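You operate a simulated robot arm through the tools that you are given. There is no shell and no other tool. Be economical: measure what you need, move in short steps, check, and stop when the job is done.

Carry out the task below with a simulated robot arm. There is one attempt and no reset: what you move stays moved.

JOB
Fit the silver valve cover and tighten its six bolts, the middle two first.
Fine: bolts 2 and 5 are the middle ones; the spark plugs stay in the rack.

The check looks at the end state, three seconds after you hand in, the way a careful person would. Anything else that was tipped, shoved, dropped, spilled or broken makes it a failure. A push-on lid holds only when it is set on centred and level and pressed home; a screw cap is set on level and turned clockwise until tight.

ROBOT AND FRAMES
A 7-joint arm with a two-finger parallel gripper, fixed in place. Base frame: the origin is at the foot of the arm, x ahead of it, y to its left, z up. Units: m, degrees, N and s.
With the tool pointing down near the work surface it reaches from about 0.1 to 0.64 m from the base axis. Its first joint turns from -115.0 to 115.0 degrees. Payload 3.91 kg.
The tool frame sits at the grasp point between the pads (the TCP): z along the fingers, y along the line on which they close. The tips reach 0.03 m beyond it. The gripper opens to 0.11 m. The fingers are 0.02 m wide and 0.01 m thick; the gripper's body (0.048 by 0.112 m) begins 0.055 m behind the TCP.
Orientation is told as [roll, pitch, yaw] about the base's x, y, z axes, in that order, counted from this pose: with the fingers straight down and closing along the base's y, the tool's x points along the base's -x, its y along +y and its z along -z.

CONTROLS
- The arm moves only by the tool arm_command. Its argument "moves" is a list of rows, each a list of 7 numbers: the shift along the base's x, y, z in m, then the turn, a rotation vector about the base's x, y, z in degrees, then the opening, from 0 (shut) to 1 (fully open). In form: [[dx, dy, dz, ax, ay, az, grip], ...]. A call has 1 to 10 rows; each row is the pose to reach, as a shift and turn from the pose commanded when the call began. Rows are played at 5 a second. More than 0.05 m and 8.6 degrees between two rows, or a gripper value outside its range, and nothing of the call is played. A pose out of reach is approached as far as the arm can. The call stops where the force on the tool passes 40 N (or 10 N more than at its start, if that is more) or the arm is blocked; 0.2 s more then pass. Each finger travels about 0.108 m/s and halts on what it meets, pressing with about 22 N; the grip force reading is that of the motor and also rises with nothing between the fingers. The clock runs only during rows and for 0.2 s after the last one: add rows that repeat a pose to give the fingers time. It gives the time, the measured TCP pose, the force on the tool (base axes), the opening and the grip force at its end, in the units of the frame above (readings bear some noise), and new pictures: "show" is both (left out), scene, wrist or none.
- Cameras (640 x 400 px; columns grow to the right, rows downward): "scene" is fixed at [0.2245, 0.6542, 1.759]; the picture's right is [-0.89, -0.45, 0.00], its down [-0.38, 0.74, -0.56] and it looks along [0.25, -0.50, -0.83] (base axes); focal length 234 px, centre (320, 200). "wrist" rides on the gripper at [0.072, 0.017, -0.103] in the tool frame; the picture's right is [-0.23, 0.97, 0.00], its down [-0.76, -0.18, -0.62] and it looks along [-0.61, -0.14, 0.78] (tool axes); focal length 222 px, centre (320, 200). There is no depth. A picture from a camera that has moved, and an enlarged one, comes with that camera's place and axes in the base frame and with its lens. The place of the scene camera against the robot may be out by one fixed shift of up to 0.018 m in any direction.
- move_column(by): slides the trunk up (or, below 0, down) by that many m; the arm rides with it, the base frame stays. It gives what a move gives, with no picture.
- zoom(camera, box): a new picture of the part [left, top, right, bottom] of that camera's present view, enlarged. No time passes.
- sign_off(): hands the job in; it is judged then, once.

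Work in short steps. Places have to be worked out from the pictures, the camera data and where the tool is seen: move nearer, look again, correct. Check each grasp and each placing, and mend what went wrong. You have 120 turns and 200 pictures in all, those below and enlarged ones among them. Open the gripper and draw the arm clear of the work before you hand the job in, unless the task says otherwise; then end with one line.

The tools are called after "Request:" as a command line: name --pt "numbers of a row" for each row, then --argument value for the rest, lists and objects as JSON in quotes. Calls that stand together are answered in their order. arm_command: Moves the arm, as the interface text tells. Its arguments: {"type":"object","properties":{"moves":{"type":"array"},"show":{"type":"string","enum":["both","scene","wrist","none"]}},"required":["moves"]} The other tools are called the same way: move_column (by) slides the trunk up or down; zoom (camera, box) takes an enlarged picture of a part of a camera's view; sign_off () hands the job in.

At the start:

```text
t: 0.0
tool_pos: [0.327, 0.3389, 1.4636]
orientation: [0.0, 0.0, 0.0]
ft_force: [0.2, -0.2, 0.5]
opening: 0.1099
grip_force: 0.0
trunk travel left (down, up): [-0.925, 0.065]
```

scene: 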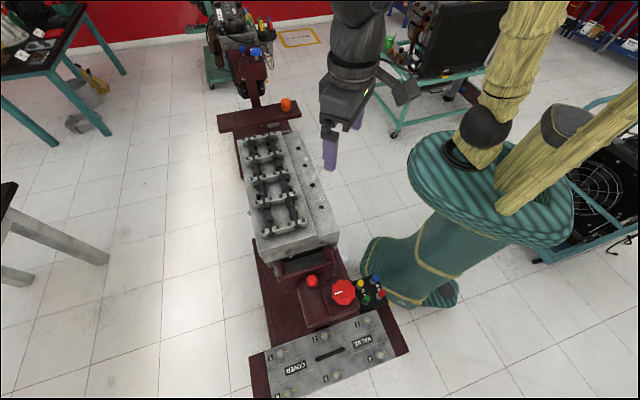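
wrist: 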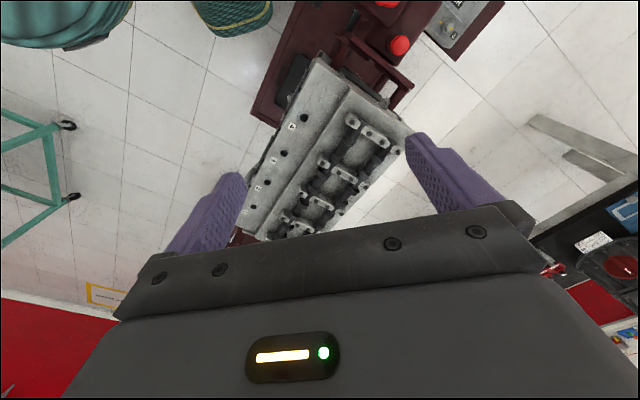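

I'll start by zooming on the engine and the cover in the scene view.

Request:
zoom --camera "scene" --box '[220, 260, 420, 400]'

Request:
zoom --camera "scene" --box '[210, 90, 370, 280]'

```text
2.86 times, centred on (320, 330) of scene
camera zoom: at [0.2245, 0.6542, 1.759], right [-0.89, -0.45, 0.0], down [-0.38, 0.74, -0.56], along [0.25, -0.5, -0.83], focal length 669 px, centre (320, -171)
```

zoom: 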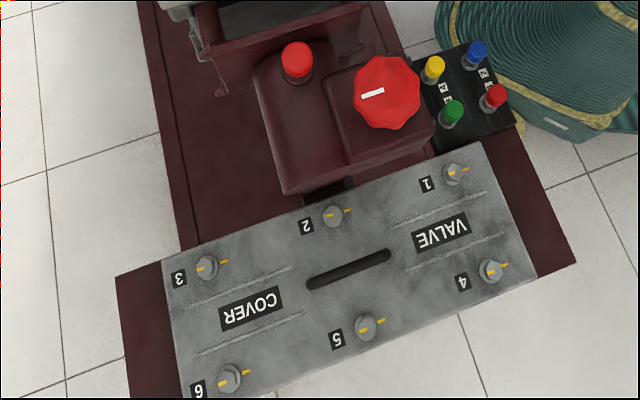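

```text
2.11 times, centred on (290, 185) of scene
camera zoom: at [0.2245, 0.6542, 1.759], right [-0.89, -0.45, 0.0], down [-0.38, 0.74, -0.56], along [0.25, -0.5, -0.83], focal length 493 px, centre (383, 232)
```

zoom: 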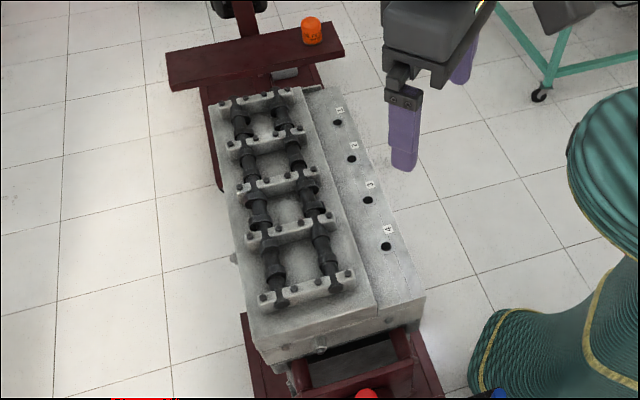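

The cover lies with its long axis roughly along base (1,1), near (0.19, 0.63), with a dark bar in the middle. The engine head's long axis runs along (1,-1), with its top at about z 1.14. I'll yaw to 45° and shift toward the cover for a better look.

Request:
arm_command --pt "-0.03 0.02 0 0 0 7.5 1" --pt "-0.06 0.04 0 0 0 15 1" --pt "-0.09 0.06 0 0 0 22.5 1" --pt "-0.12 0.08 0 0 0 30 1" --pt "-0.15 0.1 0 0 0 37.5 1" --pt "-0.177 0.11 0 0 0 45 1" --show "both"

```text
t: 1.4
tool_pos: [0.1492, 0.4472, 1.4616]
orientation: [0.0, -0.1, 45.2]
ft_force: [-0.6, 0.8, -0.6]
opening: 0.11
grip_force: 0.1
trunk travel left (down, up): [-0.925, 0.065]
camera wrist: at [0.0869, 0.4079, 1.566], right [-0.53, 0.85, 0.0], down [0.66, 0.41, 0.62], along [0.53, 0.33, -0.78], focal length 222 px, centre (320, 200)
```

scene: 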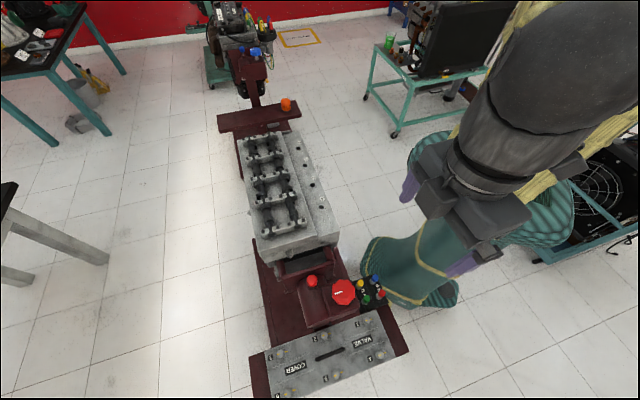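
wrist: 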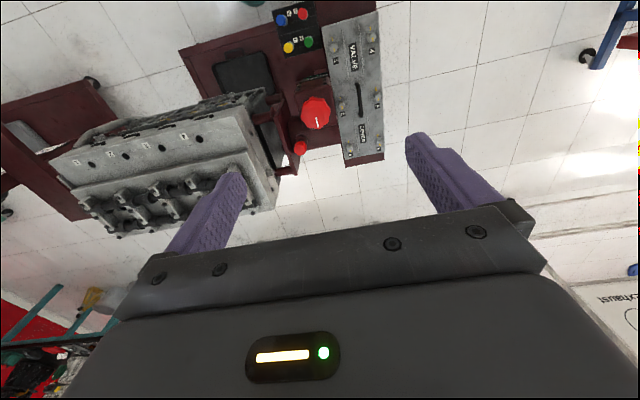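

Triangulation puts the cover bar near (0.19, 0.63, 0.78). I'll shift back a little and lower the column to look closer.

Request:
move_column --by -0.3

Request:
arm_command --pt "-0.02 0.03 0 0 0 0 1" --pt "-0.04 0.06 0 0 0 0 1" --pt "-0.05 0.08 0 0 0 0 1" --show "both"

```text
t: 4.4
tool_pos: [0.1513, 0.4449, 1.1629]
orientation: [0.1, 0.0, 45.0]
ft_force: [-0.6, 0.2, 0.1]
opening: 0.1099
grip_force: 0.1
trunk travel left (down, up): [-0.625, 0.365]
```

```text
t: 5.2
tool_pos: [0.1012, 0.5253, 1.1638]
orientation: [0.0, -0.1, 45.0]
ft_force: [0.1, -0.6, 0.0]
opening: 0.1099
grip_force: 0.1
trunk travel left (down, up): [-0.625, 0.365]
camera wrist: at [0.0374, 0.487, 1.2677], right [-0.53, 0.85, 0.0], down [0.66, 0.41, 0.62], along [0.53, 0.33, -0.78], focal length 222 px, centre (320, 200)
```

scene: 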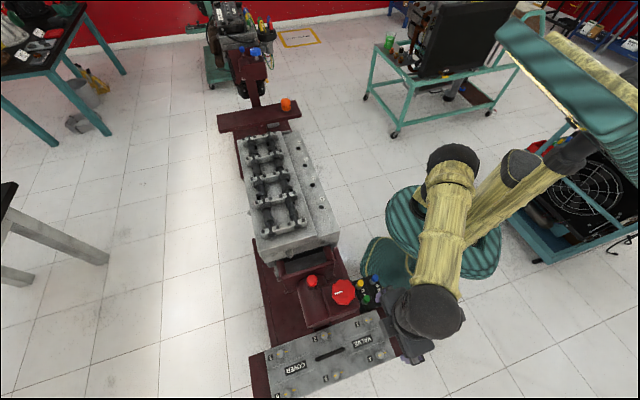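
wrist: 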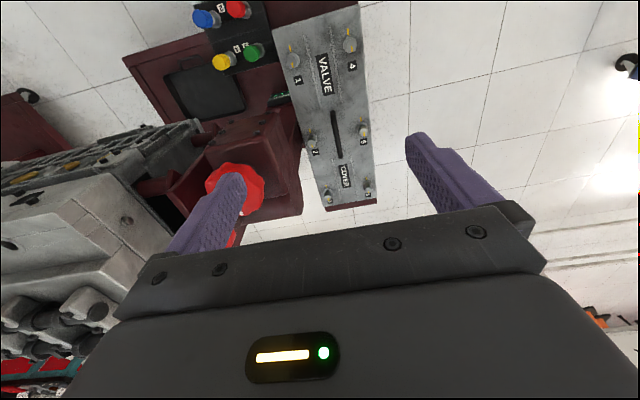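

Zooming the wrist view on the cover for its details.

Request:
zoom --camera "wrist" --box '[260, 0, 420, 220]'

Request:
zoom --camera "wrist" --box '[120, 0, 300, 140]'

Request:
zoom --camera "scene" --box '[220, 120, 340, 260]'

```text
1.82 times, centred on (340, 110) of wrist
camera zoom: at [0.0374, 0.487, 1.2677], right [-0.53, 0.85, 0.0], down [0.66, 0.41, 0.62], along [0.53, 0.33, -0.78], focal length 404 px, centre (284, 364)
```

zoom: 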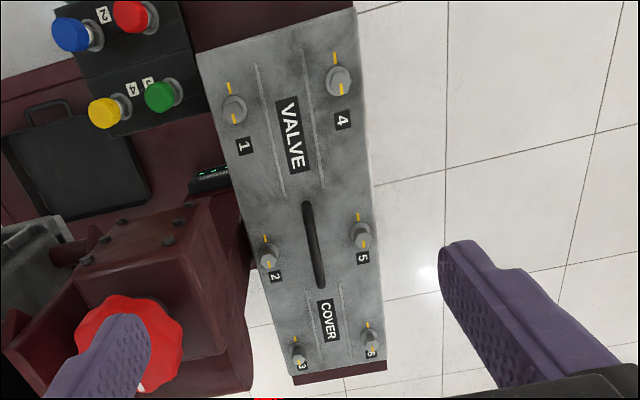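

```text
2.86 times, centred on (210, 70) of wrist
camera zoom: at [0.0374, 0.487, 1.2677], right [-0.53, 0.85, 0.0], down [0.66, 0.41, 0.62], along [0.53, 0.33, -0.78], focal length 635 px, centre (634, 571)
```

zoom: 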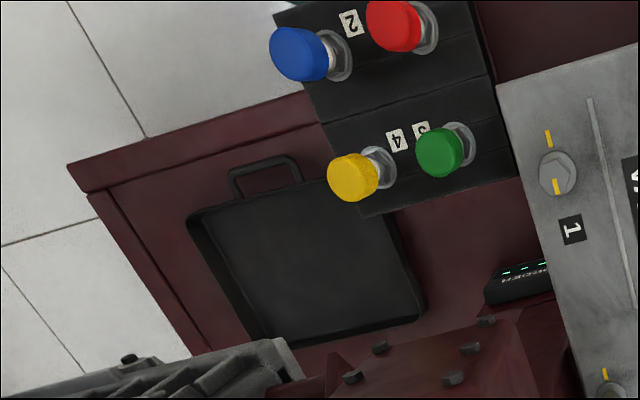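

```text
2.86 times, centred on (280, 190) of scene
camera zoom: at [0.2245, 0.6542, 1.759], right [-0.89, -0.45, 0.0], down [-0.38, 0.74, -0.56], along [0.25, -0.5, -0.83], focal length 669 px, centre (434, 229)
```

zoom: 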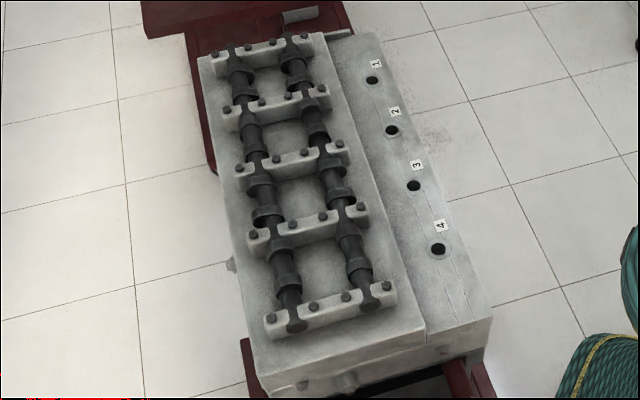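

There is a small display next to the tray and the knob area that could matter. I'll zoom on both.

Request:
zoom --camera "wrist" --box '[235, 60, 305, 120]'

Request:
zoom --camera "scene" --box '[240, 250, 400, 350]'

```text
6.67 times, centred on (270, 90) of wrist
camera zoom: at [0.0374, 0.487, 1.2677], right [-0.53, 0.85, 0.0], down [0.66, 0.41, 0.62], along [0.53, 0.33, -0.78], focal length 1481 px, centre (653, 933)
```

zoom: 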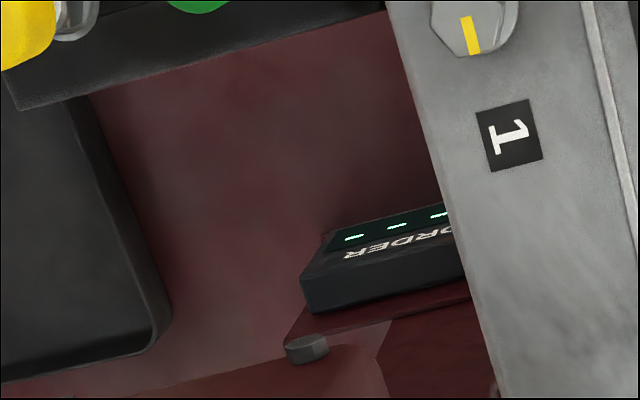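

```text
4.00 times, centred on (320, 300) of scene
camera zoom: at [0.2245, 0.6542, 1.759], right [-0.89, -0.45, 0.0], down [-0.38, 0.74, -0.56], along [0.25, -0.5, -0.83], focal length 936 px, centre (320, -200)
```

zoom: 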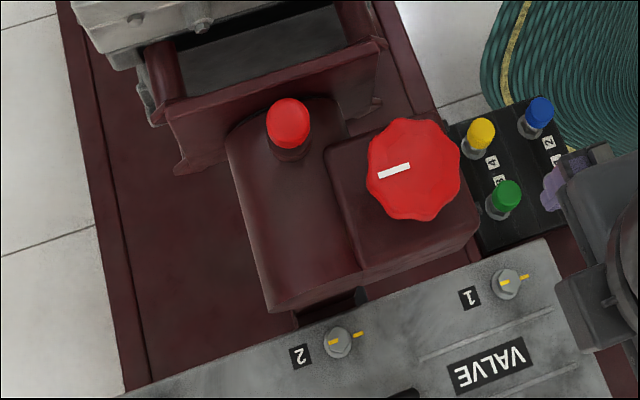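

The display reads "ORDER", so it logs the tightening sequence. Next I'll raise up and view the engine top from the wrist, to check the levels and hole positions.

Request:
move_column --by 0.3

Request:
arm_command --pt "0.025 -0.034 0 0 0 -6 1" --pt "0.05 -0.068 0 0 0 -12 1" --pt "0.075 -0.102 0 0 0 -18 1" --pt "0.1 -0.136 0 0 0 -24 1" --pt "0.125 -0.17 0 0 0 -30 1" --pt "0.15 -0.204 0 0 0 -36 1" --pt "0.175 -0.238 0 0 0 -42 1" --pt "0.2 -0.27 0 0 0 -45 1" --show "wrist"

```text
t: 8.2
tool_pos: [0.1016, 0.5255, 1.4639]
orientation: [-0.1, 0.1, 45.0]
ft_force: [0.3, 0.1, 1.3]
opening: 0.1101
grip_force: 0.1
trunk travel left (down, up): [-0.925, 0.065]
```

```text
t: 10.0
tool_pos: [0.301, 0.254, 1.4636]
orientation: [-0.1, 0.0, 0.0]
ft_force: [-0.2, -1.2, 0.0]
opening: 0.11
grip_force: 0.1
trunk travel left (down, up): [-0.925, 0.065]
camera wrist: at [0.2286, 0.2703, 1.5686], right [0.23, 0.97, 0.0], down [0.76, -0.18, 0.62], along [0.61, -0.14, -0.78], focal length 222 px, centre (320, 200)
```

wrist: 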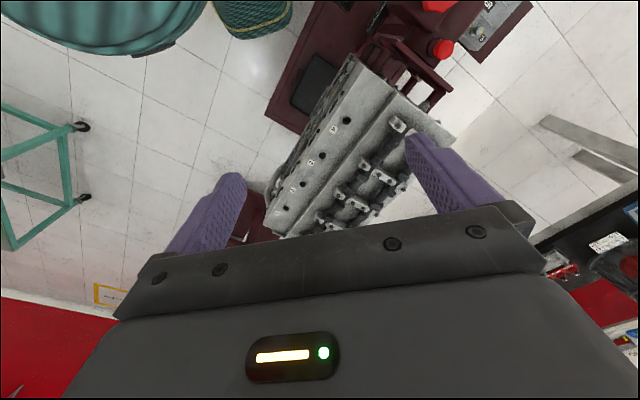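

Request:
zoom --camera "wrist" --box '[250, 30, 470, 240]'

```text
1.90 times, centred on (360, 135) of wrist
camera zoom: at [0.2286, 0.2703, 1.5686], right [0.23, 0.97, 0.0], down [0.76, -0.18, 0.62], along [0.61, -0.14, -0.78], focal length 423 px, centre (244, 324)
```

zoom: 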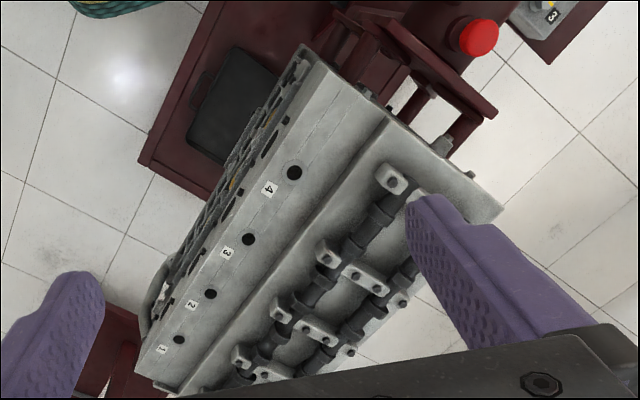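

I need a better view over the cam area, so I'll tilt the tool outward and shift toward +y.

Request:
arm_command --pt "-0.02 0.03 0 0 -7 0 1" --pt "-0.04 0.06 0 0 -14 0 1" --pt "-0.06 0.09 0 0 -21 0 1" --pt "-0.07 0.11 0 0 -28 0 1" --show "wrist"

Request:
zoom --camera "wrist" --box '[180, 0, 460, 240]'

```text
t: 11.0
tool_pos: [0.2298, 0.367, 1.4639]
orientation: [0.0, -28.1, 0.0]
ft_force: [0.1, 0.8, 0.5]
opening: 0.1102
grip_force: 0.1
trunk travel left (down, up): [-0.925, 0.065]
camera wrist: at [0.1179, 0.3838, 1.5209], right [0.2, 0.97, 0.11], down [0.38, -0.18, 0.91], along [0.9, -0.14, -0.4], focal length 222 px, centre (320, 200)
```

wrist: 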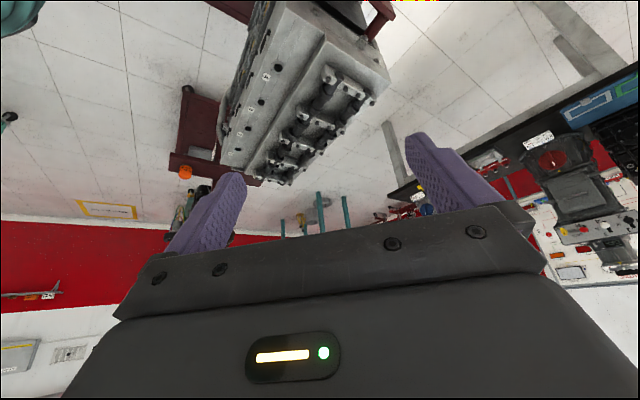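

```text
1.67 times, centred on (320, 120) of wrist
camera zoom: at [0.1179, 0.3838, 1.5209], right [0.2, 0.97, 0.11], down [0.38, -0.18, 0.91], along [0.9, -0.14, -0.4], focal length 370 px, centre (320, 333)
```

zoom: 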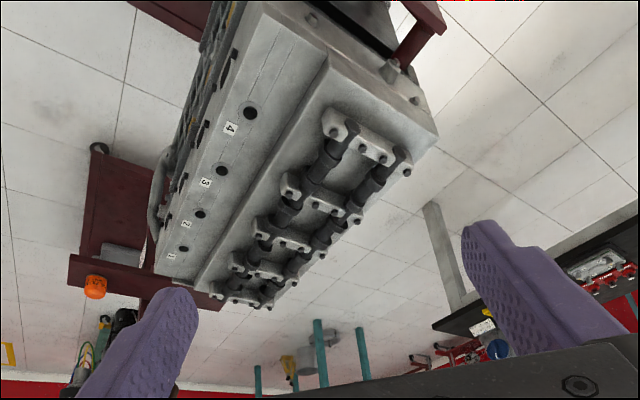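

The near end of the head looks roughly level (z about 1.10–1.12). I'll go above the cam area with the camera tilted near straight down, so I can triangulate accurately.

Request:
arm_command --pt "0.036 -0.012 0 0 7 0 1" --pt "0.072 -0.024 0 0 14 0 1" --pt "0.108 -0.036 0 0 21 0 1" --pt "0.144 -0.048 0 0 28 0 1" --pt "0.18 -0.06 0 0 35 0 1" --pt "0.216 -0.072 0 0 42 0 1" --pt "0.25 -0.084 0 0 48 0 1" --show "wrist"

Request:
zoom --camera "wrist" --box '[160, 0, 480, 220]'

```text
t: 12.6
tool_pos: [0.4857, 0.2802, 1.4643]
orientation: [0.1, 20.3, 0.1]
ft_force: [-0.3, -0.1, 0.8]
opening: 0.1101
grip_force: 0.1
trunk travel left (down, up): [-0.925, 0.065]
camera wrist: at [0.4517, 0.2975, 1.5862], right [0.21, 0.97, -0.08], down [0.93, -0.18, 0.32], along [0.3, -0.14, -0.94], focal length 222 px, centre (320, 200)
```

wrist: 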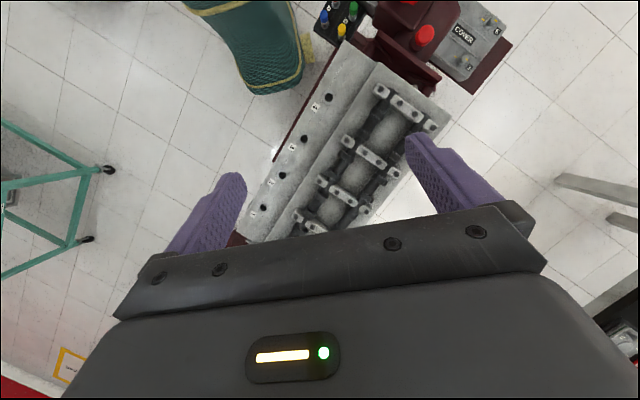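

```text
1.82 times, centred on (320, 110) of wrist
camera zoom: at [0.4517, 0.2975, 1.5862], right [0.21, 0.97, -0.08], down [0.93, -0.18, 0.32], along [0.3, -0.14, -0.94], focal length 404 px, centre (320, 364)
```

zoom: 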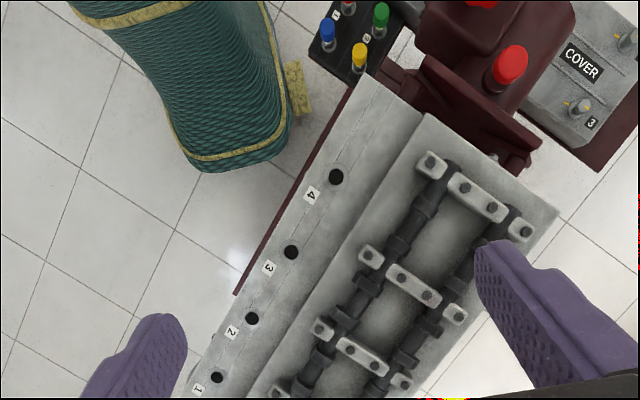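

Two wrist views suggest the head may be rolled by a few degrees: near corners at z 1.088 versus 1.111. I'll view it along its own axis from the near end to judge that.

Request:
arm_command --pt "-0.036 0.027 -0.007 -2.45 -5.92 -5.26 1" --pt "-0.072 0.055 -0.015 -4.9 -11.85 -10.52 1" --pt "-0.108 0.082 -0.022 -7.35 -17.77 -15.79 1" --pt "-0.143 0.11 -0.03 -9.8 -23.7 -21.05 1" --pt "-0.179 0.137 -0.037 -12.25 -29.6 -26.3 1" --pt "-0.215 0.165 -0.045 -14.7 -35.5 -31.6 1" --pt "-0.25 0.192 -0.052 -17.15 -41.5 -36.8 1" --pt "-0.286 0.22 -0.06 -19.6 -47.4 -42.1 1" --show "wrist"

Request:
zoom --camera "wrist" --box '[180, 0, 460, 220]'

```text
t: 14.4
tool_pos: [0.1932, 0.5062, 1.4033]
orientation: [0.0, -30.3, -45.0]
ft_force: [-0.4, 0.8, 0.1]
opening: 0.1102
grip_force: 0.1
trunk travel left (down, up): [-0.925, 0.065]
camera wrist: at [0.1237, 0.5983, 1.4555], right [0.83, 0.55, 0.12], down [0.12, -0.37, 0.92], along [0.55, -0.75, -0.37], focal length 222 px, centre (320, 200)
```

wrist: 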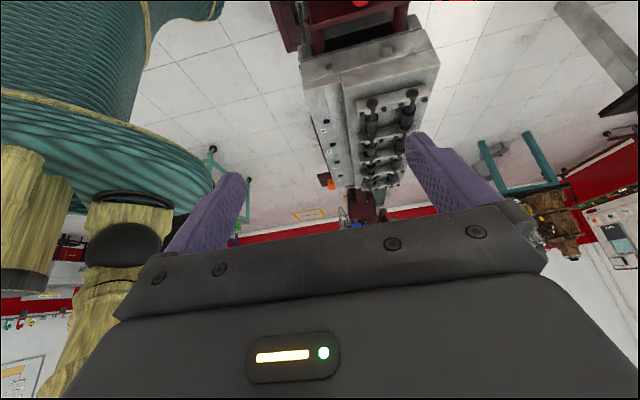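

```text
1.82 times, centred on (320, 110) of wrist
camera zoom: at [0.1237, 0.5983, 1.4555], right [0.83, 0.55, 0.12], down [0.12, -0.37, 0.92], along [0.55, -0.75, -0.37], focal length 404 px, centre (320, 364)
```

zoom: 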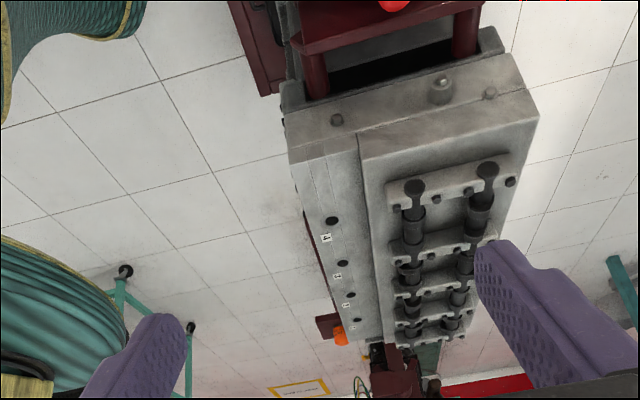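

Request:
zoom --camera "wrist" --box '[295, 0, 445, 110]'

```text
3.64 times, centred on (370, 55) of wrist
camera zoom: at [0.1237, 0.5983, 1.4555], right [0.83, 0.55, 0.12], down [0.12, -0.37, 0.92], along [0.55, -0.75, -0.37], focal length 808 px, centre (138, 727)
```

zoom: 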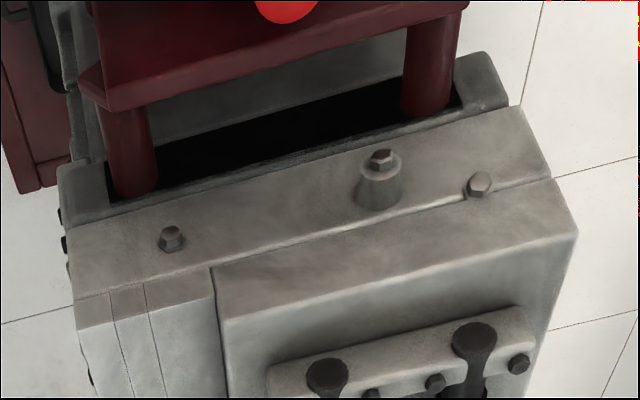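

The head is level: both near corners sit at z about 1.117, so the platform is flat. From the cams I put the target centre near (0.605, 0.272). Now I'll test reach over the engine with the tool vertical and yaw -45.

Request:
arm_command --pt "0.041 -0.024 0.005 3 3 0 1" --pt "0.082 -0.047 0.01 6 6 0 1" --pt "0.124 -0.071 0.015 9 9 0 1" --pt "0.165 -0.094 0.02 12 12 0 1" --pt "0.206 -0.118 0.02 15 15 0 1" --pt "0.248 -0.142 0.02 18 18 0 1" --pt "0.289 -0.165 0.02 21.4 21.4 0 1" --pt "0.33 -0.189 0.02 21.4 21.4 0 1" --pt "0.372 -0.213 0.02 21.4 21.4 0 1" --pt "0.413 -0.236 0.02 21.4 21.4 0 1" --show "wrist"

Request:
arm_command --pt "0.03 -0.03 0 0 0 0 1" --pt "0.06 -0.06 0 0 0 0 1" --pt "0.09 -0.09 0 0 0 0 1" --pt "0.12 -0.12 0 0 0 0 1" --pt "0.14 -0.14 0 0 0 0 1" --show "wrist"

```text
t: 16.6
tool_pos: [0.6108, 0.2635, 1.4244]
orientation: [0.0, 0.2, -45.0]
ft_force: [0.2, -0.2, -0.9]
opening: 0.1102
grip_force: 0.0
trunk travel left (down, up): [-0.925, 0.065]
camera wrist: at [0.5715, 0.3259, 1.5275], right [0.85, 0.53, 0.0], down [0.42, -0.67, 0.62], along [0.33, -0.53, -0.79], focal length 222 px, centre (320, 200)
```

wrist: 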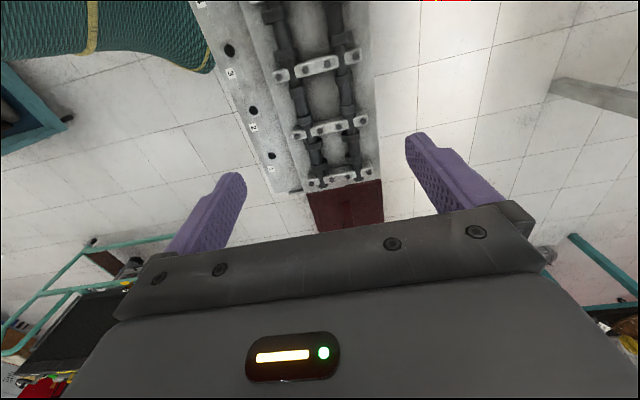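

```text
t: 17.8
tool_pos: [0.693, 0.1325, 1.4116]
orientation: [-0.1, 0.2, -45.1]
ft_force: [-0.8, 0.8, 0.6]
opening: 0.11
grip_force: 0.0
out of reach, approached as far as the arm can: row 3, 4, 5
trunk travel left (down, up): [-0.925, 0.065]
camera wrist: at [0.6536, 0.1959, 1.5148], right [0.85, 0.53, 0.0], down [0.41, -0.67, 0.62], along [0.33, -0.53, -0.78], focal length 222 px, centre (320, 200)
```

wrist: 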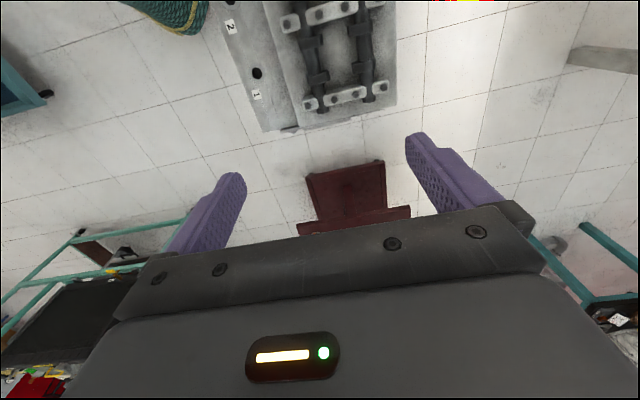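

Reach here ends near radius 0.705. I'll zoom in on the far end to pin down its position.

Request:
zoom --camera "wrist" --box '[220, 0, 420, 140]'

```text
2.86 times, centred on (320, 70) of wrist
camera zoom: at [0.6536, 0.1959, 1.5148], right [0.85, 0.53, 0.0], down [0.41, -0.67, 0.62], along [0.33, -0.53, -0.78], focal length 635 px, centre (320, 571)
```

zoom: 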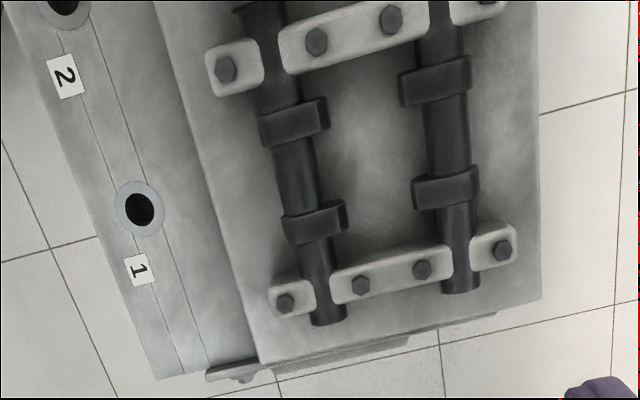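

The platform corners give a centre of about (0.592, 0.281), size about 0.476×0.175, axis -45°, and the cam caps agree. The far outer bolt would sit near radius 0.79, so I'll check how reach varies with arm height relative to the trunk.

Request:
arm_command --pt "0.03 0.02 -0.04 0 0 0 1" --pt "0.06 0.03 -0.08 0 0 0 1" --pt "0.08 0.05 -0.12 0 0 0 1" --pt "0.08 0.05 -0.12 0 0 0 1" --show "none"

Request:
arm_command --pt "0 0 0.05 0 0 0 1" --pt "0 0 0.1 0 0 0 1" --pt "0 0 0.15 0 0 0 1" --pt "0 0 0.2 0 0 0 1" --pt "0 0 0.25 0 0 0 1" --show "none"

```text
refused: row 1 steps farther than a row can; nothing moved
```

```text
t: 19.0
tool_pos: [0.6202, 0.1235, 1.538]
orientation: [-0.1, 0.3, -45.1]
ft_force: [0.2, -0.8, 0.2]
opening: 0.11
grip_force: 0.1
out of reach, approached as far as the arm can: row 1, 2, 3, 4, 5
trunk travel left (down, up): [-0.925, 0.065]
```

Going higher reduces reach, so I'll test lower.

Request:
arm_command --pt "0.02 0 -0.04 0 0 0 1" --pt "0.04 0 -0.08 0 0 0 1" --pt "0.06 0.0 -0.12 0 0 0 1" --pt "0.08 0.01 -0.16 0 0 0 1" --pt "0.1 0.02 -0.2 0 0 0 1" --pt "0.12 0.03 -0.23 0 0 0 1" --pt "0.14 0.04 -0.26 0 0 0 1" --pt "0.16 0.05 -0.26 0 0 0 1" --pt "0.18 0.06 -0.26 0 0 0 1" --show "none"

```text
t: 21.0
tool_pos: [0.7286, 0.1628, 1.2862]
orientation: [0.0, 0.2, -45.1]
ft_force: [-0.1, 0.5, 0.5]
opening: 0.11
grip_force: 0.1
out of reach, approached as far as the arm can: row 5, 6, 7, 8, 9
trunk travel left (down, up): [-0.925, 0.065]
```

Reach peaks near 0.77 at a lower relative height, so it's workable with a slight tilt for the outermost bolt. The engine labels may tell me which way the cover's text should face, so I'll zoom on them after drawing back a bit.

Request:
arm_command --pt "-0.04 0.02 0.03 0 0 0 1" --pt "-0.08 0.04 0.06 0 0 0 1" --pt "-0.12 0.06 0.1 0 0 0 1" --pt "-0.16 0.08 0.12 0 0 0 1" --pt "-0.2 0.1 0.14 0 0 0 1" --show "none"

Request:
zoom --camera "wrist" --box '[180, 0, 420, 180]'

```text
refused: row 1 steps farther than a row can; nothing moved
```

```text
2.22 times, centred on (300, 90) of wrist
camera zoom: at [0.6888, 0.2269, 1.3892], right [0.85, 0.53, 0.0], down [0.41, -0.67, 0.62], along [0.33, -0.53, -0.78], focal length 494 px, centre (364, 444)
```

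zoom: 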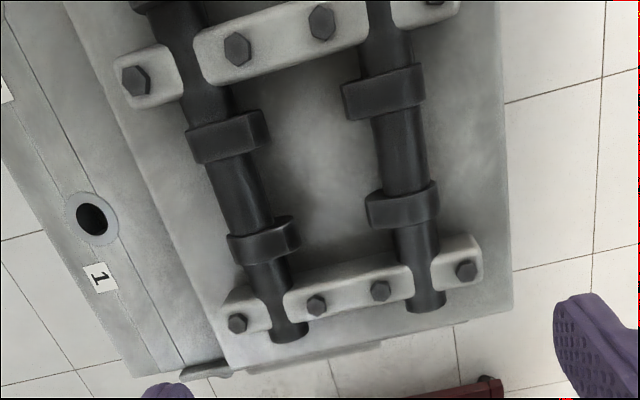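

Request:
zoom --camera "wrist" --box '[205, 90, 245, 140]'

Request:
arm_command --pt "-0.035 0.02 0.02 0 0 0 1" --pt "-0.07 0.04 0.04 0 0 0 1" --pt "-0.105 0.06 0.06 0 0 0 1" --pt "-0.14 0.08 0.08 0 0 0 1" --pt "-0.175 0.1 0.1 0 0 0 1" --pt "-0.21 0.12 0.12 0 0 0 1" --show "wrist"

```text
8.00 times, centred on (225, 115) of wrist
camera zoom: at [0.6888, 0.2269, 1.3892], right [0.85, 0.53, 0.0], down [0.41, -0.67, 0.62], along [0.33, -0.53, -0.78], focal length 1777 px, centre (1080, 880)
```

zoom: 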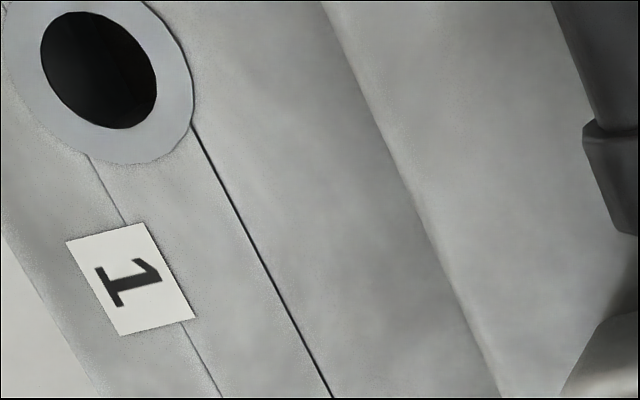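

```text
t: 22.4
tool_pos: [0.6131, 0.321, 1.4245]
orientation: [0.0, 0.2, -44.9]
ft_force: [-0.8, -0.5, 0.8]
opening: 0.1099
grip_force: 0.1
out of reach, approached as far as the arm can: row 1, 2, 3, 4, 5, 6
trunk travel left (down, up): [-0.925, 0.065]
camera wrist: at [0.5738, 0.3841, 1.5266], right [0.85, 0.53, 0.0], down [0.41, -0.67, 0.62], along [0.33, -0.53, -0.78], focal length 222 px, centre (320, 200)
```

wrist: 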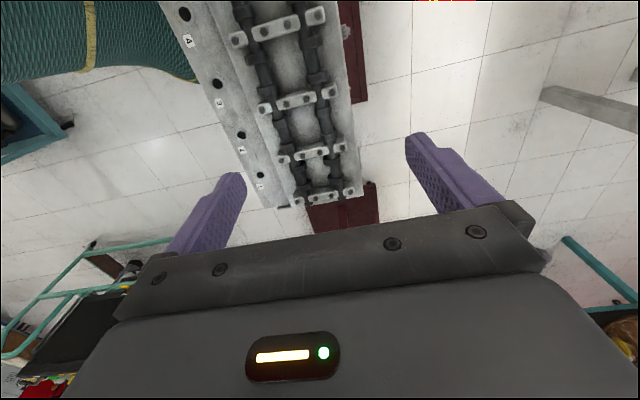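

The engine labels read from the spark side, with their "up" toward the outer side. Turning the cover -90° (clockwise from above) makes its text face the same way, and it suits the arm: grip at yaw 45, place at yaw -45. Heading back to the cover now.

Request:
arm_command --pt "-0.04 0.01 0 0 0 8 1" --pt "-0.08 0.02 0 0 0 16 1" --pt "-0.12 0.03 0 0 0 24 1" --pt "-0.16 0.04 0 0 0 32 1" --pt "-0.2 0.05 0 0 0 40 1" --pt "-0.24 0.07 0 0 0 48 1" --pt "-0.28 0.09 0 0 0 56 1" --pt "-0.32 0.11 0 0 0 64 1" --pt "-0.36 0.13 0 0 0 72 1" --pt "-0.4 0.15 0 0 0 80 1" --show "none"

```text
t: 24.6
tool_pos: [0.2298, 0.5336, 1.5448]
orientation: [13.2, -14.6, 31.8]
ft_force: [-2.3, -2.9, -7.5]
opening: 0.1102
grip_force: 0.1
out of reach, approached as far as the arm can: row 1, 2, 3, 4, 5, 6, 7, 8
trunk travel left (down, up): [-0.925, 0.065]
```

Request:
arm_command --pt "0 0 0 0 0 0 1" --pt "0 0 0 0 0 0 1" --show "none"

```text
t: 25.2
tool_pos: [0.2104, 0.4728, 1.4228]
orientation: [0.1, 0.3, 35.0]
ft_force: [-0.9, 0.2, -0.3]
opening: 0.11
grip_force: 0.1
trunk travel left (down, up): [-0.925, 0.065]
```

Request:
arm_command --pt "-0.03 0.01 0 0 0 5 1" --pt "-0.07 0.02 0 0 0 10 1" --pt "-0.11 0.03 0 0 0 10 1" --show "none"

Request:
move_column --by -0.35

Request:
arm_command --pt "0 0 -0.04 0 0 0 1" --pt "0 0 -0.07 0 0 0 1" --show "both"

Request:
zoom --camera "wrist" --box '[220, 0, 460, 220]'

```text
t: 26.0
tool_pos: [0.0978, 0.4995, 1.4211]
orientation: [0.1, 0.1, 45.0]
ft_force: [-0.4, 0.2, 0.0]
opening: 0.1103
grip_force: 0.1
trunk travel left (down, up): [-0.925, 0.065]
```

```text
t: 29.4
tool_pos: [0.1016, 0.4993, 1.0714]
orientation: [0.0, 0.1, 45.0]
ft_force: [-0.6, 0.6, -0.2]
opening: 0.1101
grip_force: 0.1
trunk travel left (down, up): [-0.575, 0.415]
```

```text
t: 30.0
tool_pos: [0.102, 0.4996, 1.0013]
orientation: [0.1, 0.2, 45.0]
ft_force: [-0.3, 0.5, -0.2]
opening: 0.1101
grip_force: 0.0
trunk travel left (down, up): [-0.575, 0.415]
camera wrist: at [0.0382, 0.4604, 1.104], right [-0.53, 0.85, 0.0], down [0.67, 0.41, 0.62], along [0.53, 0.33, -0.78], focal length 222 px, centre (320, 200)
```

scene: 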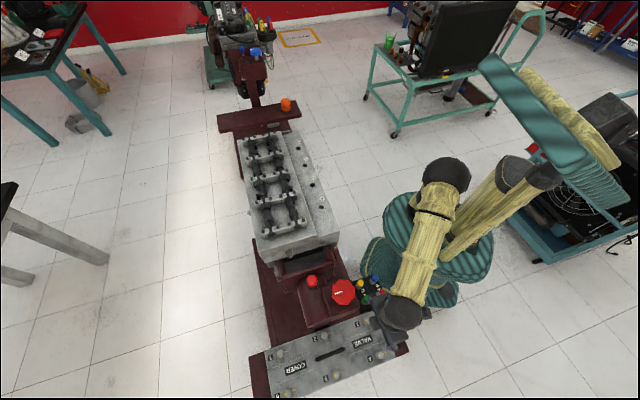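
wrist: 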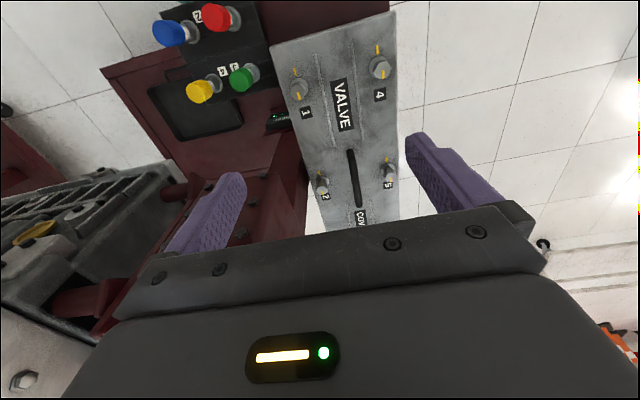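

```text
1.82 times, centred on (340, 110) of wrist
camera zoom: at [0.0382, 0.4604, 1.104], right [-0.53, 0.85, 0.0], down [0.67, 0.41, 0.62], along [0.53, 0.33, -0.78], focal length 404 px, centre (284, 364)
```

zoom: 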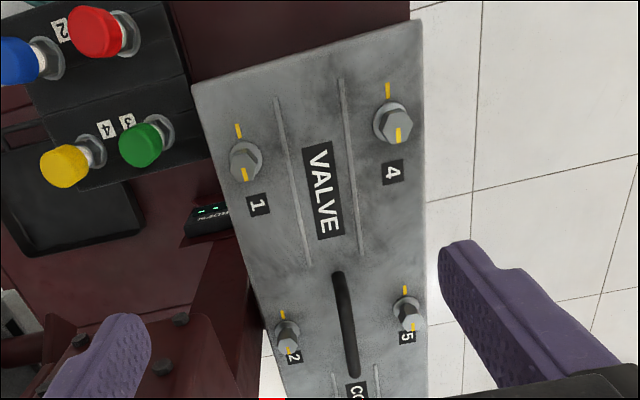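

The cover top is about z 0.78 and the bar about (0.19, 0.63). I'll move almost above the bar at z 0.93 for a close look at it.

Request:
arm_command --pt "0.015 0.035 -0.01 0 0 0 1" --pt "0.03 0.07 -0.03 0 0 0 1" --pt "0.05 0.105 -0.06 0 0 0 1" --show "wrist"

Request:
zoom --camera "wrist" --box '[240, 0, 460, 220]'

```text
refused: row 3 steps farther than a row can; nothing moved
```

```text
1.82 times, centred on (350, 110) of wrist
camera zoom: at [0.0382, 0.4604, 1.104], right [-0.53, 0.85, 0.0], down [0.67, 0.41, 0.62], along [0.53, 0.33, -0.78], focal length 404 px, centre (266, 364)
```

zoom: 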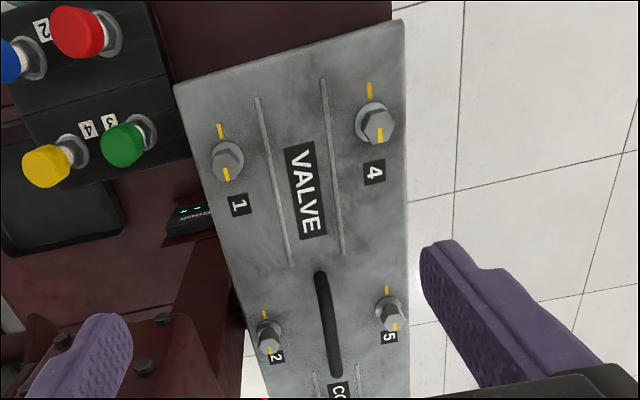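

Request:
arm_command --pt "0.012 0.03 -0.015 0 0 0 1" --pt "0.025 0.06 -0.035 0 0 0 1" --pt "0.038 0.085 -0.05 0 0 0 1" --pt "0.05 0.105 -0.06 0 0 0 1" --show "wrist"

Request:
zoom --camera "wrist" --box '[220, 0, 460, 220]'

```text
t: 30.5
tool_pos: [0.1101, 0.5264, 0.9838]
orientation: [-0.5, 1.3, 44.6]
ft_force: [-3.2, -2.6, 2.1]
opening: 0.11
grip_force: 0.0
trunk travel left (down, up): [-0.575, 0.415]
stopped in row 2: the force on the tool passed its limit (the readings are from after the stop); the commanded pose is now the measured one
camera wrist: at [0.048, 0.4914, 1.0886], right [-0.52, 0.85, -0.01], down [0.67, 0.42, 0.61], along [0.52, 0.31, -0.79], focal length 222 px, centre (320, 200)
```

wrist: 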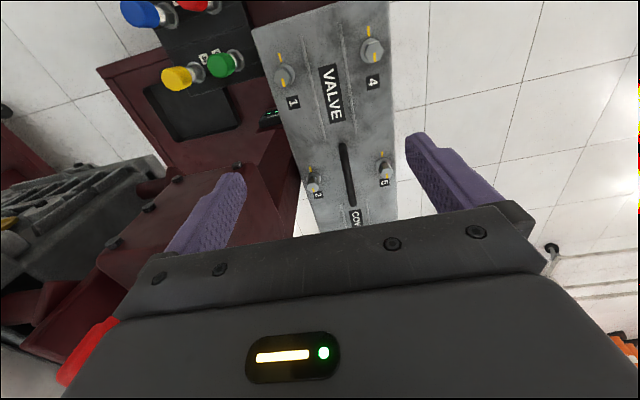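

```text
1.82 times, centred on (340, 110) of wrist
camera zoom: at [0.048, 0.4914, 1.0886], right [-0.52, 0.85, -0.01], down [0.67, 0.42, 0.61], along [0.52, 0.31, -0.79], focal length 404 px, centre (284, 364)
```

zoom: 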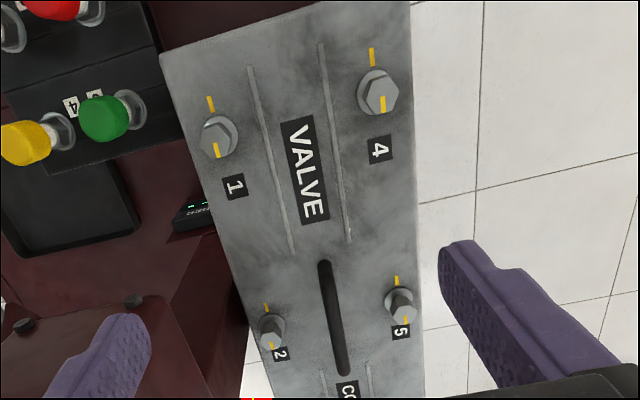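

The force limit tripped. The gripper body or hand seems to have touched the red knob on its left. I'll check the scene first.

Request:
zoom --camera "scene" --box '[260, 240, 420, 340]'

Request:
zoom --camera "wrist" --box '[0, 120, 260, 400]'

```text
4.00 times, centred on (340, 290) of scene
camera zoom: at [0.2245, 0.6542, 1.759], right [-0.89, -0.45, 0.0], down [-0.38, 0.74, -0.56], along [0.25, -0.5, -0.83], focal length 936 px, centre (240, -160)
```

zoom: 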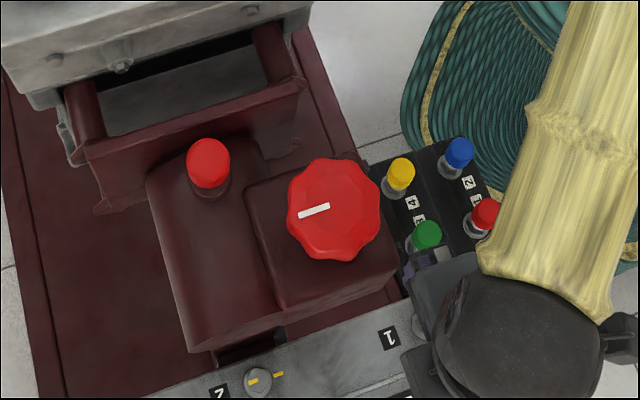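

```text
1.43 times, centred on (130, 260) of wrist
camera zoom: at [0.048, 0.4914, 1.0886], right [-0.52, 0.85, -0.01], down [0.67, 0.42, 0.61], along [0.52, 0.31, -0.79], focal length 317 px, centre (591, 114)
```

zoom: 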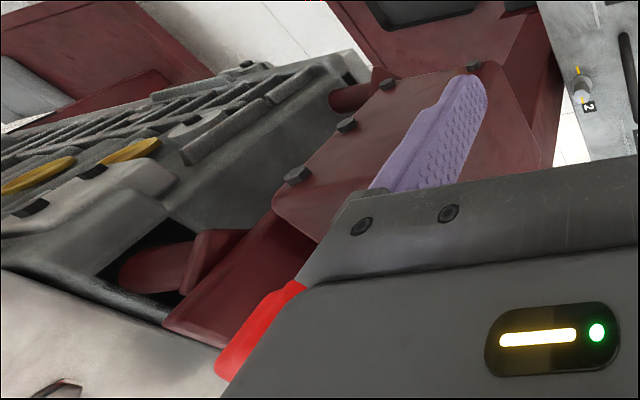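

The knob mark looks unchanged. The left finger probably touched the gearbox corner at about (0.16, 0.48), which is taller than I assumed. I'll back off up and away, then line up on the bar's line at height with a smaller opening.

Request:
arm_command --pt "-0.015 0.015 0.02 0 0 0 1" --pt "-0.02 0.02 0.06 0.5 -1.3 0.4 0.6" --pt "-0.02 0.02 0.1 0.5 -1.3 0.4 0.6" --show "both"

Request:
zoom --camera "scene" --box '[260, 240, 420, 340]'

```text
t: 31.3
tool_pos: [0.092, 0.5465, 1.0848]
orientation: [-1.1, 0.0, 44.9]
ft_force: [0.2, 0.1, 0.5]
opening: 0.0664
grip_force: 0.0
trunk travel left (down, up): [-0.575, 0.415]
camera wrist: at [0.0279, 0.5092, 1.1877], right [-0.53, 0.85, -0.02], down [0.66, 0.42, 0.63], along [0.54, 0.32, -0.78], focal length 222 px, centre (320, 200)
```

scene: 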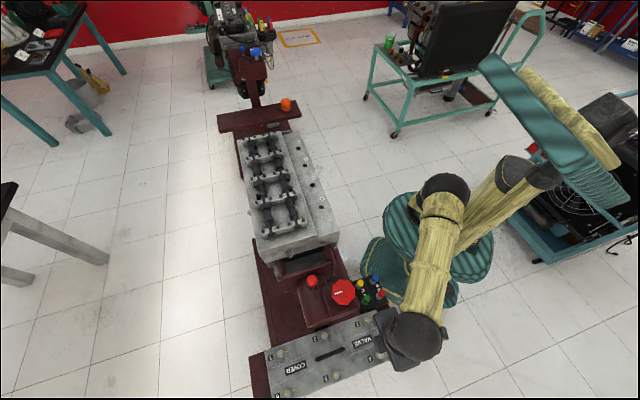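
wrist: 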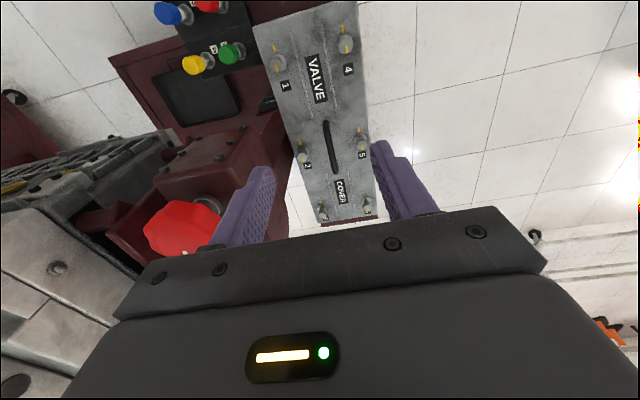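

```text
4.00 times, centred on (340, 290) of scene
camera zoom: at [0.2245, 0.6542, 1.759], right [-0.89, -0.45, 0.0], down [-0.38, 0.74, -0.56], along [0.25, -0.5, -0.83], focal length 936 px, centre (240, -160)
```

zoom: 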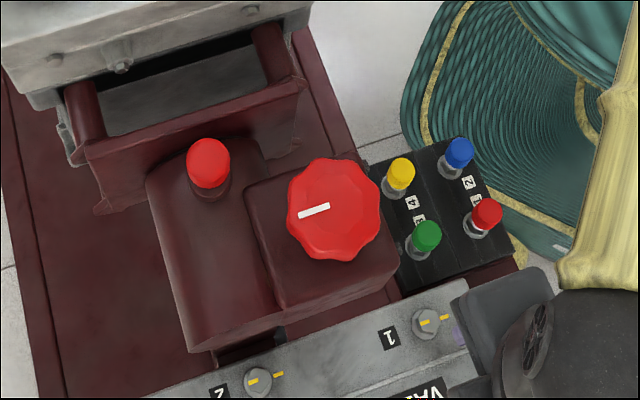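

Nothing was disturbed. Next I move along the bar's line (y−x about 0.44) and down to z about 1.0.

Request:
arm_command --pt "0.02 0.018 0 0.5 0 0 0.6" --pt "0.05 0.038 -0.01 1 0 0 0.6" --pt "0.075 0.06 -0.04 1 0 0 0.6" --pt "0.078 0.062 -0.08 1 0 0 0.6" --show "wrist"

Request:
zoom --camera "wrist" --box '[220, 0, 460, 220]'

```text
t: 32.3
tool_pos: [0.1689, 0.6101, 1.0045]
orientation: [-0.2, -0.7, 44.9]
ft_force: [-0.9, 0.2, -1.3]
opening: 0.066
grip_force: 0.1
trunk travel left (down, up): [-0.575, 0.415]
camera wrist: at [0.1058, 0.5705, 1.1058], right [-0.53, 0.85, 0.0], down [0.66, 0.41, 0.63], along [0.54, 0.33, -0.77], focal length 222 px, centre (320, 200)
```

wrist: 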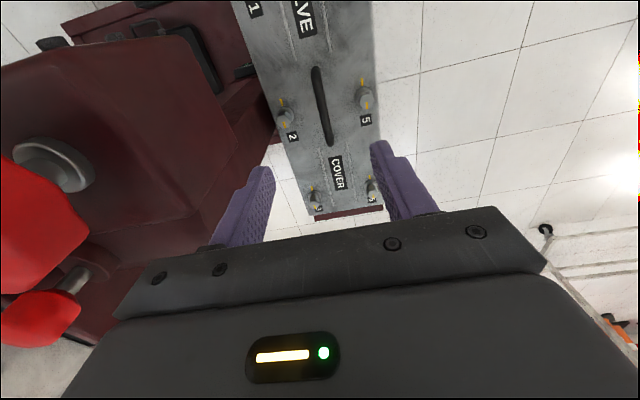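

```text
1.82 times, centred on (340, 110) of wrist
camera zoom: at [0.1058, 0.5705, 1.1058], right [-0.53, 0.85, 0.0], down [0.66, 0.41, 0.63], along [0.54, 0.33, -0.77], focal length 404 px, centre (284, 364)
```

zoom: 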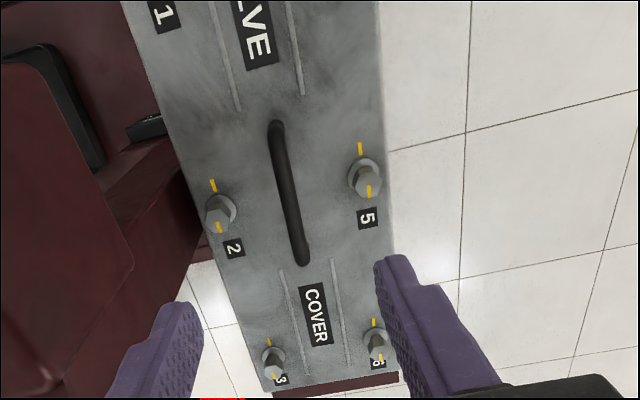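

The handle is a raised rod centred near (0.190, 0.627, 0.77), along 45°. I'll move above it and descend to z 0.86 to check alignment.

Request:
arm_command --pt "0.021 0.017 -0.03 0 0.6 0 0.55" --pt "0.021 0.017 -0.07 0 0.6 0 0.55" --pt "0.021 0.017 -0.11 0 0.6 0 0.55" --pt "0.021 0.017 -0.145 0 0.6 0 0.55" --pt "0.021 0.017 -0.145 0 0.6 0 0.55" --show "both"

Request:
zoom --camera "wrist" --box '[200, 60, 440, 240]'

```text
t: 33.5
tool_pos: [0.1909, 0.6284, 0.8579]
orientation: [0.1, -0.3, 44.9]
ft_force: [1.3, -0.2, 0.2]
opening: 0.0604
grip_force: 0.2
trunk travel left (down, up): [-0.575, 0.415]
camera wrist: at [0.128, 0.5893, 0.9601], right [-0.53, 0.85, 0.0], down [0.66, 0.41, 0.63], along [0.53, 0.33, -0.78], focal length 222 px, centre (320, 200)
```

scene: 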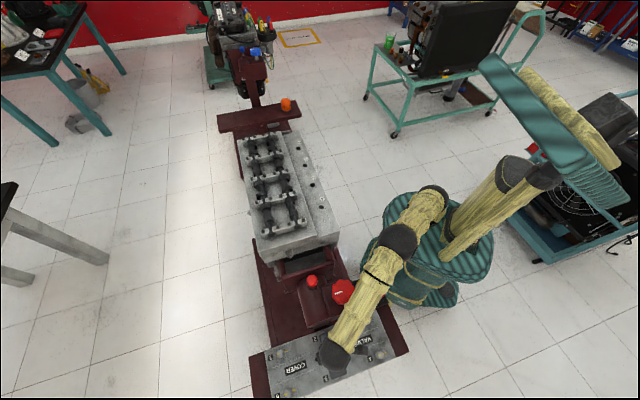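
wrist: 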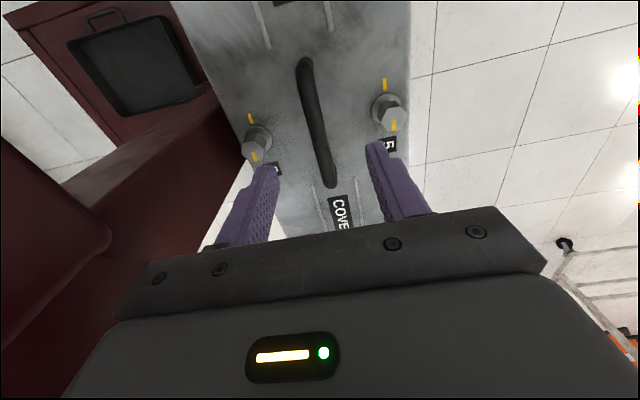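

```text
2.22 times, centred on (320, 150) of wrist
camera zoom: at [0.128, 0.5893, 0.9601], right [-0.53, 0.85, 0.0], down [0.66, 0.41, 0.63], along [0.53, 0.33, -0.78], focal length 494 px, centre (320, 311)
```

zoom: 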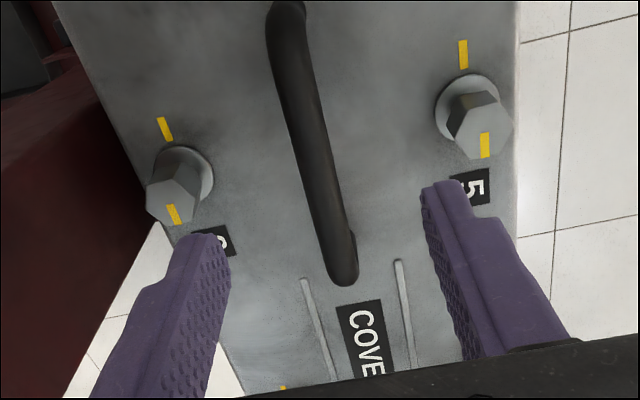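

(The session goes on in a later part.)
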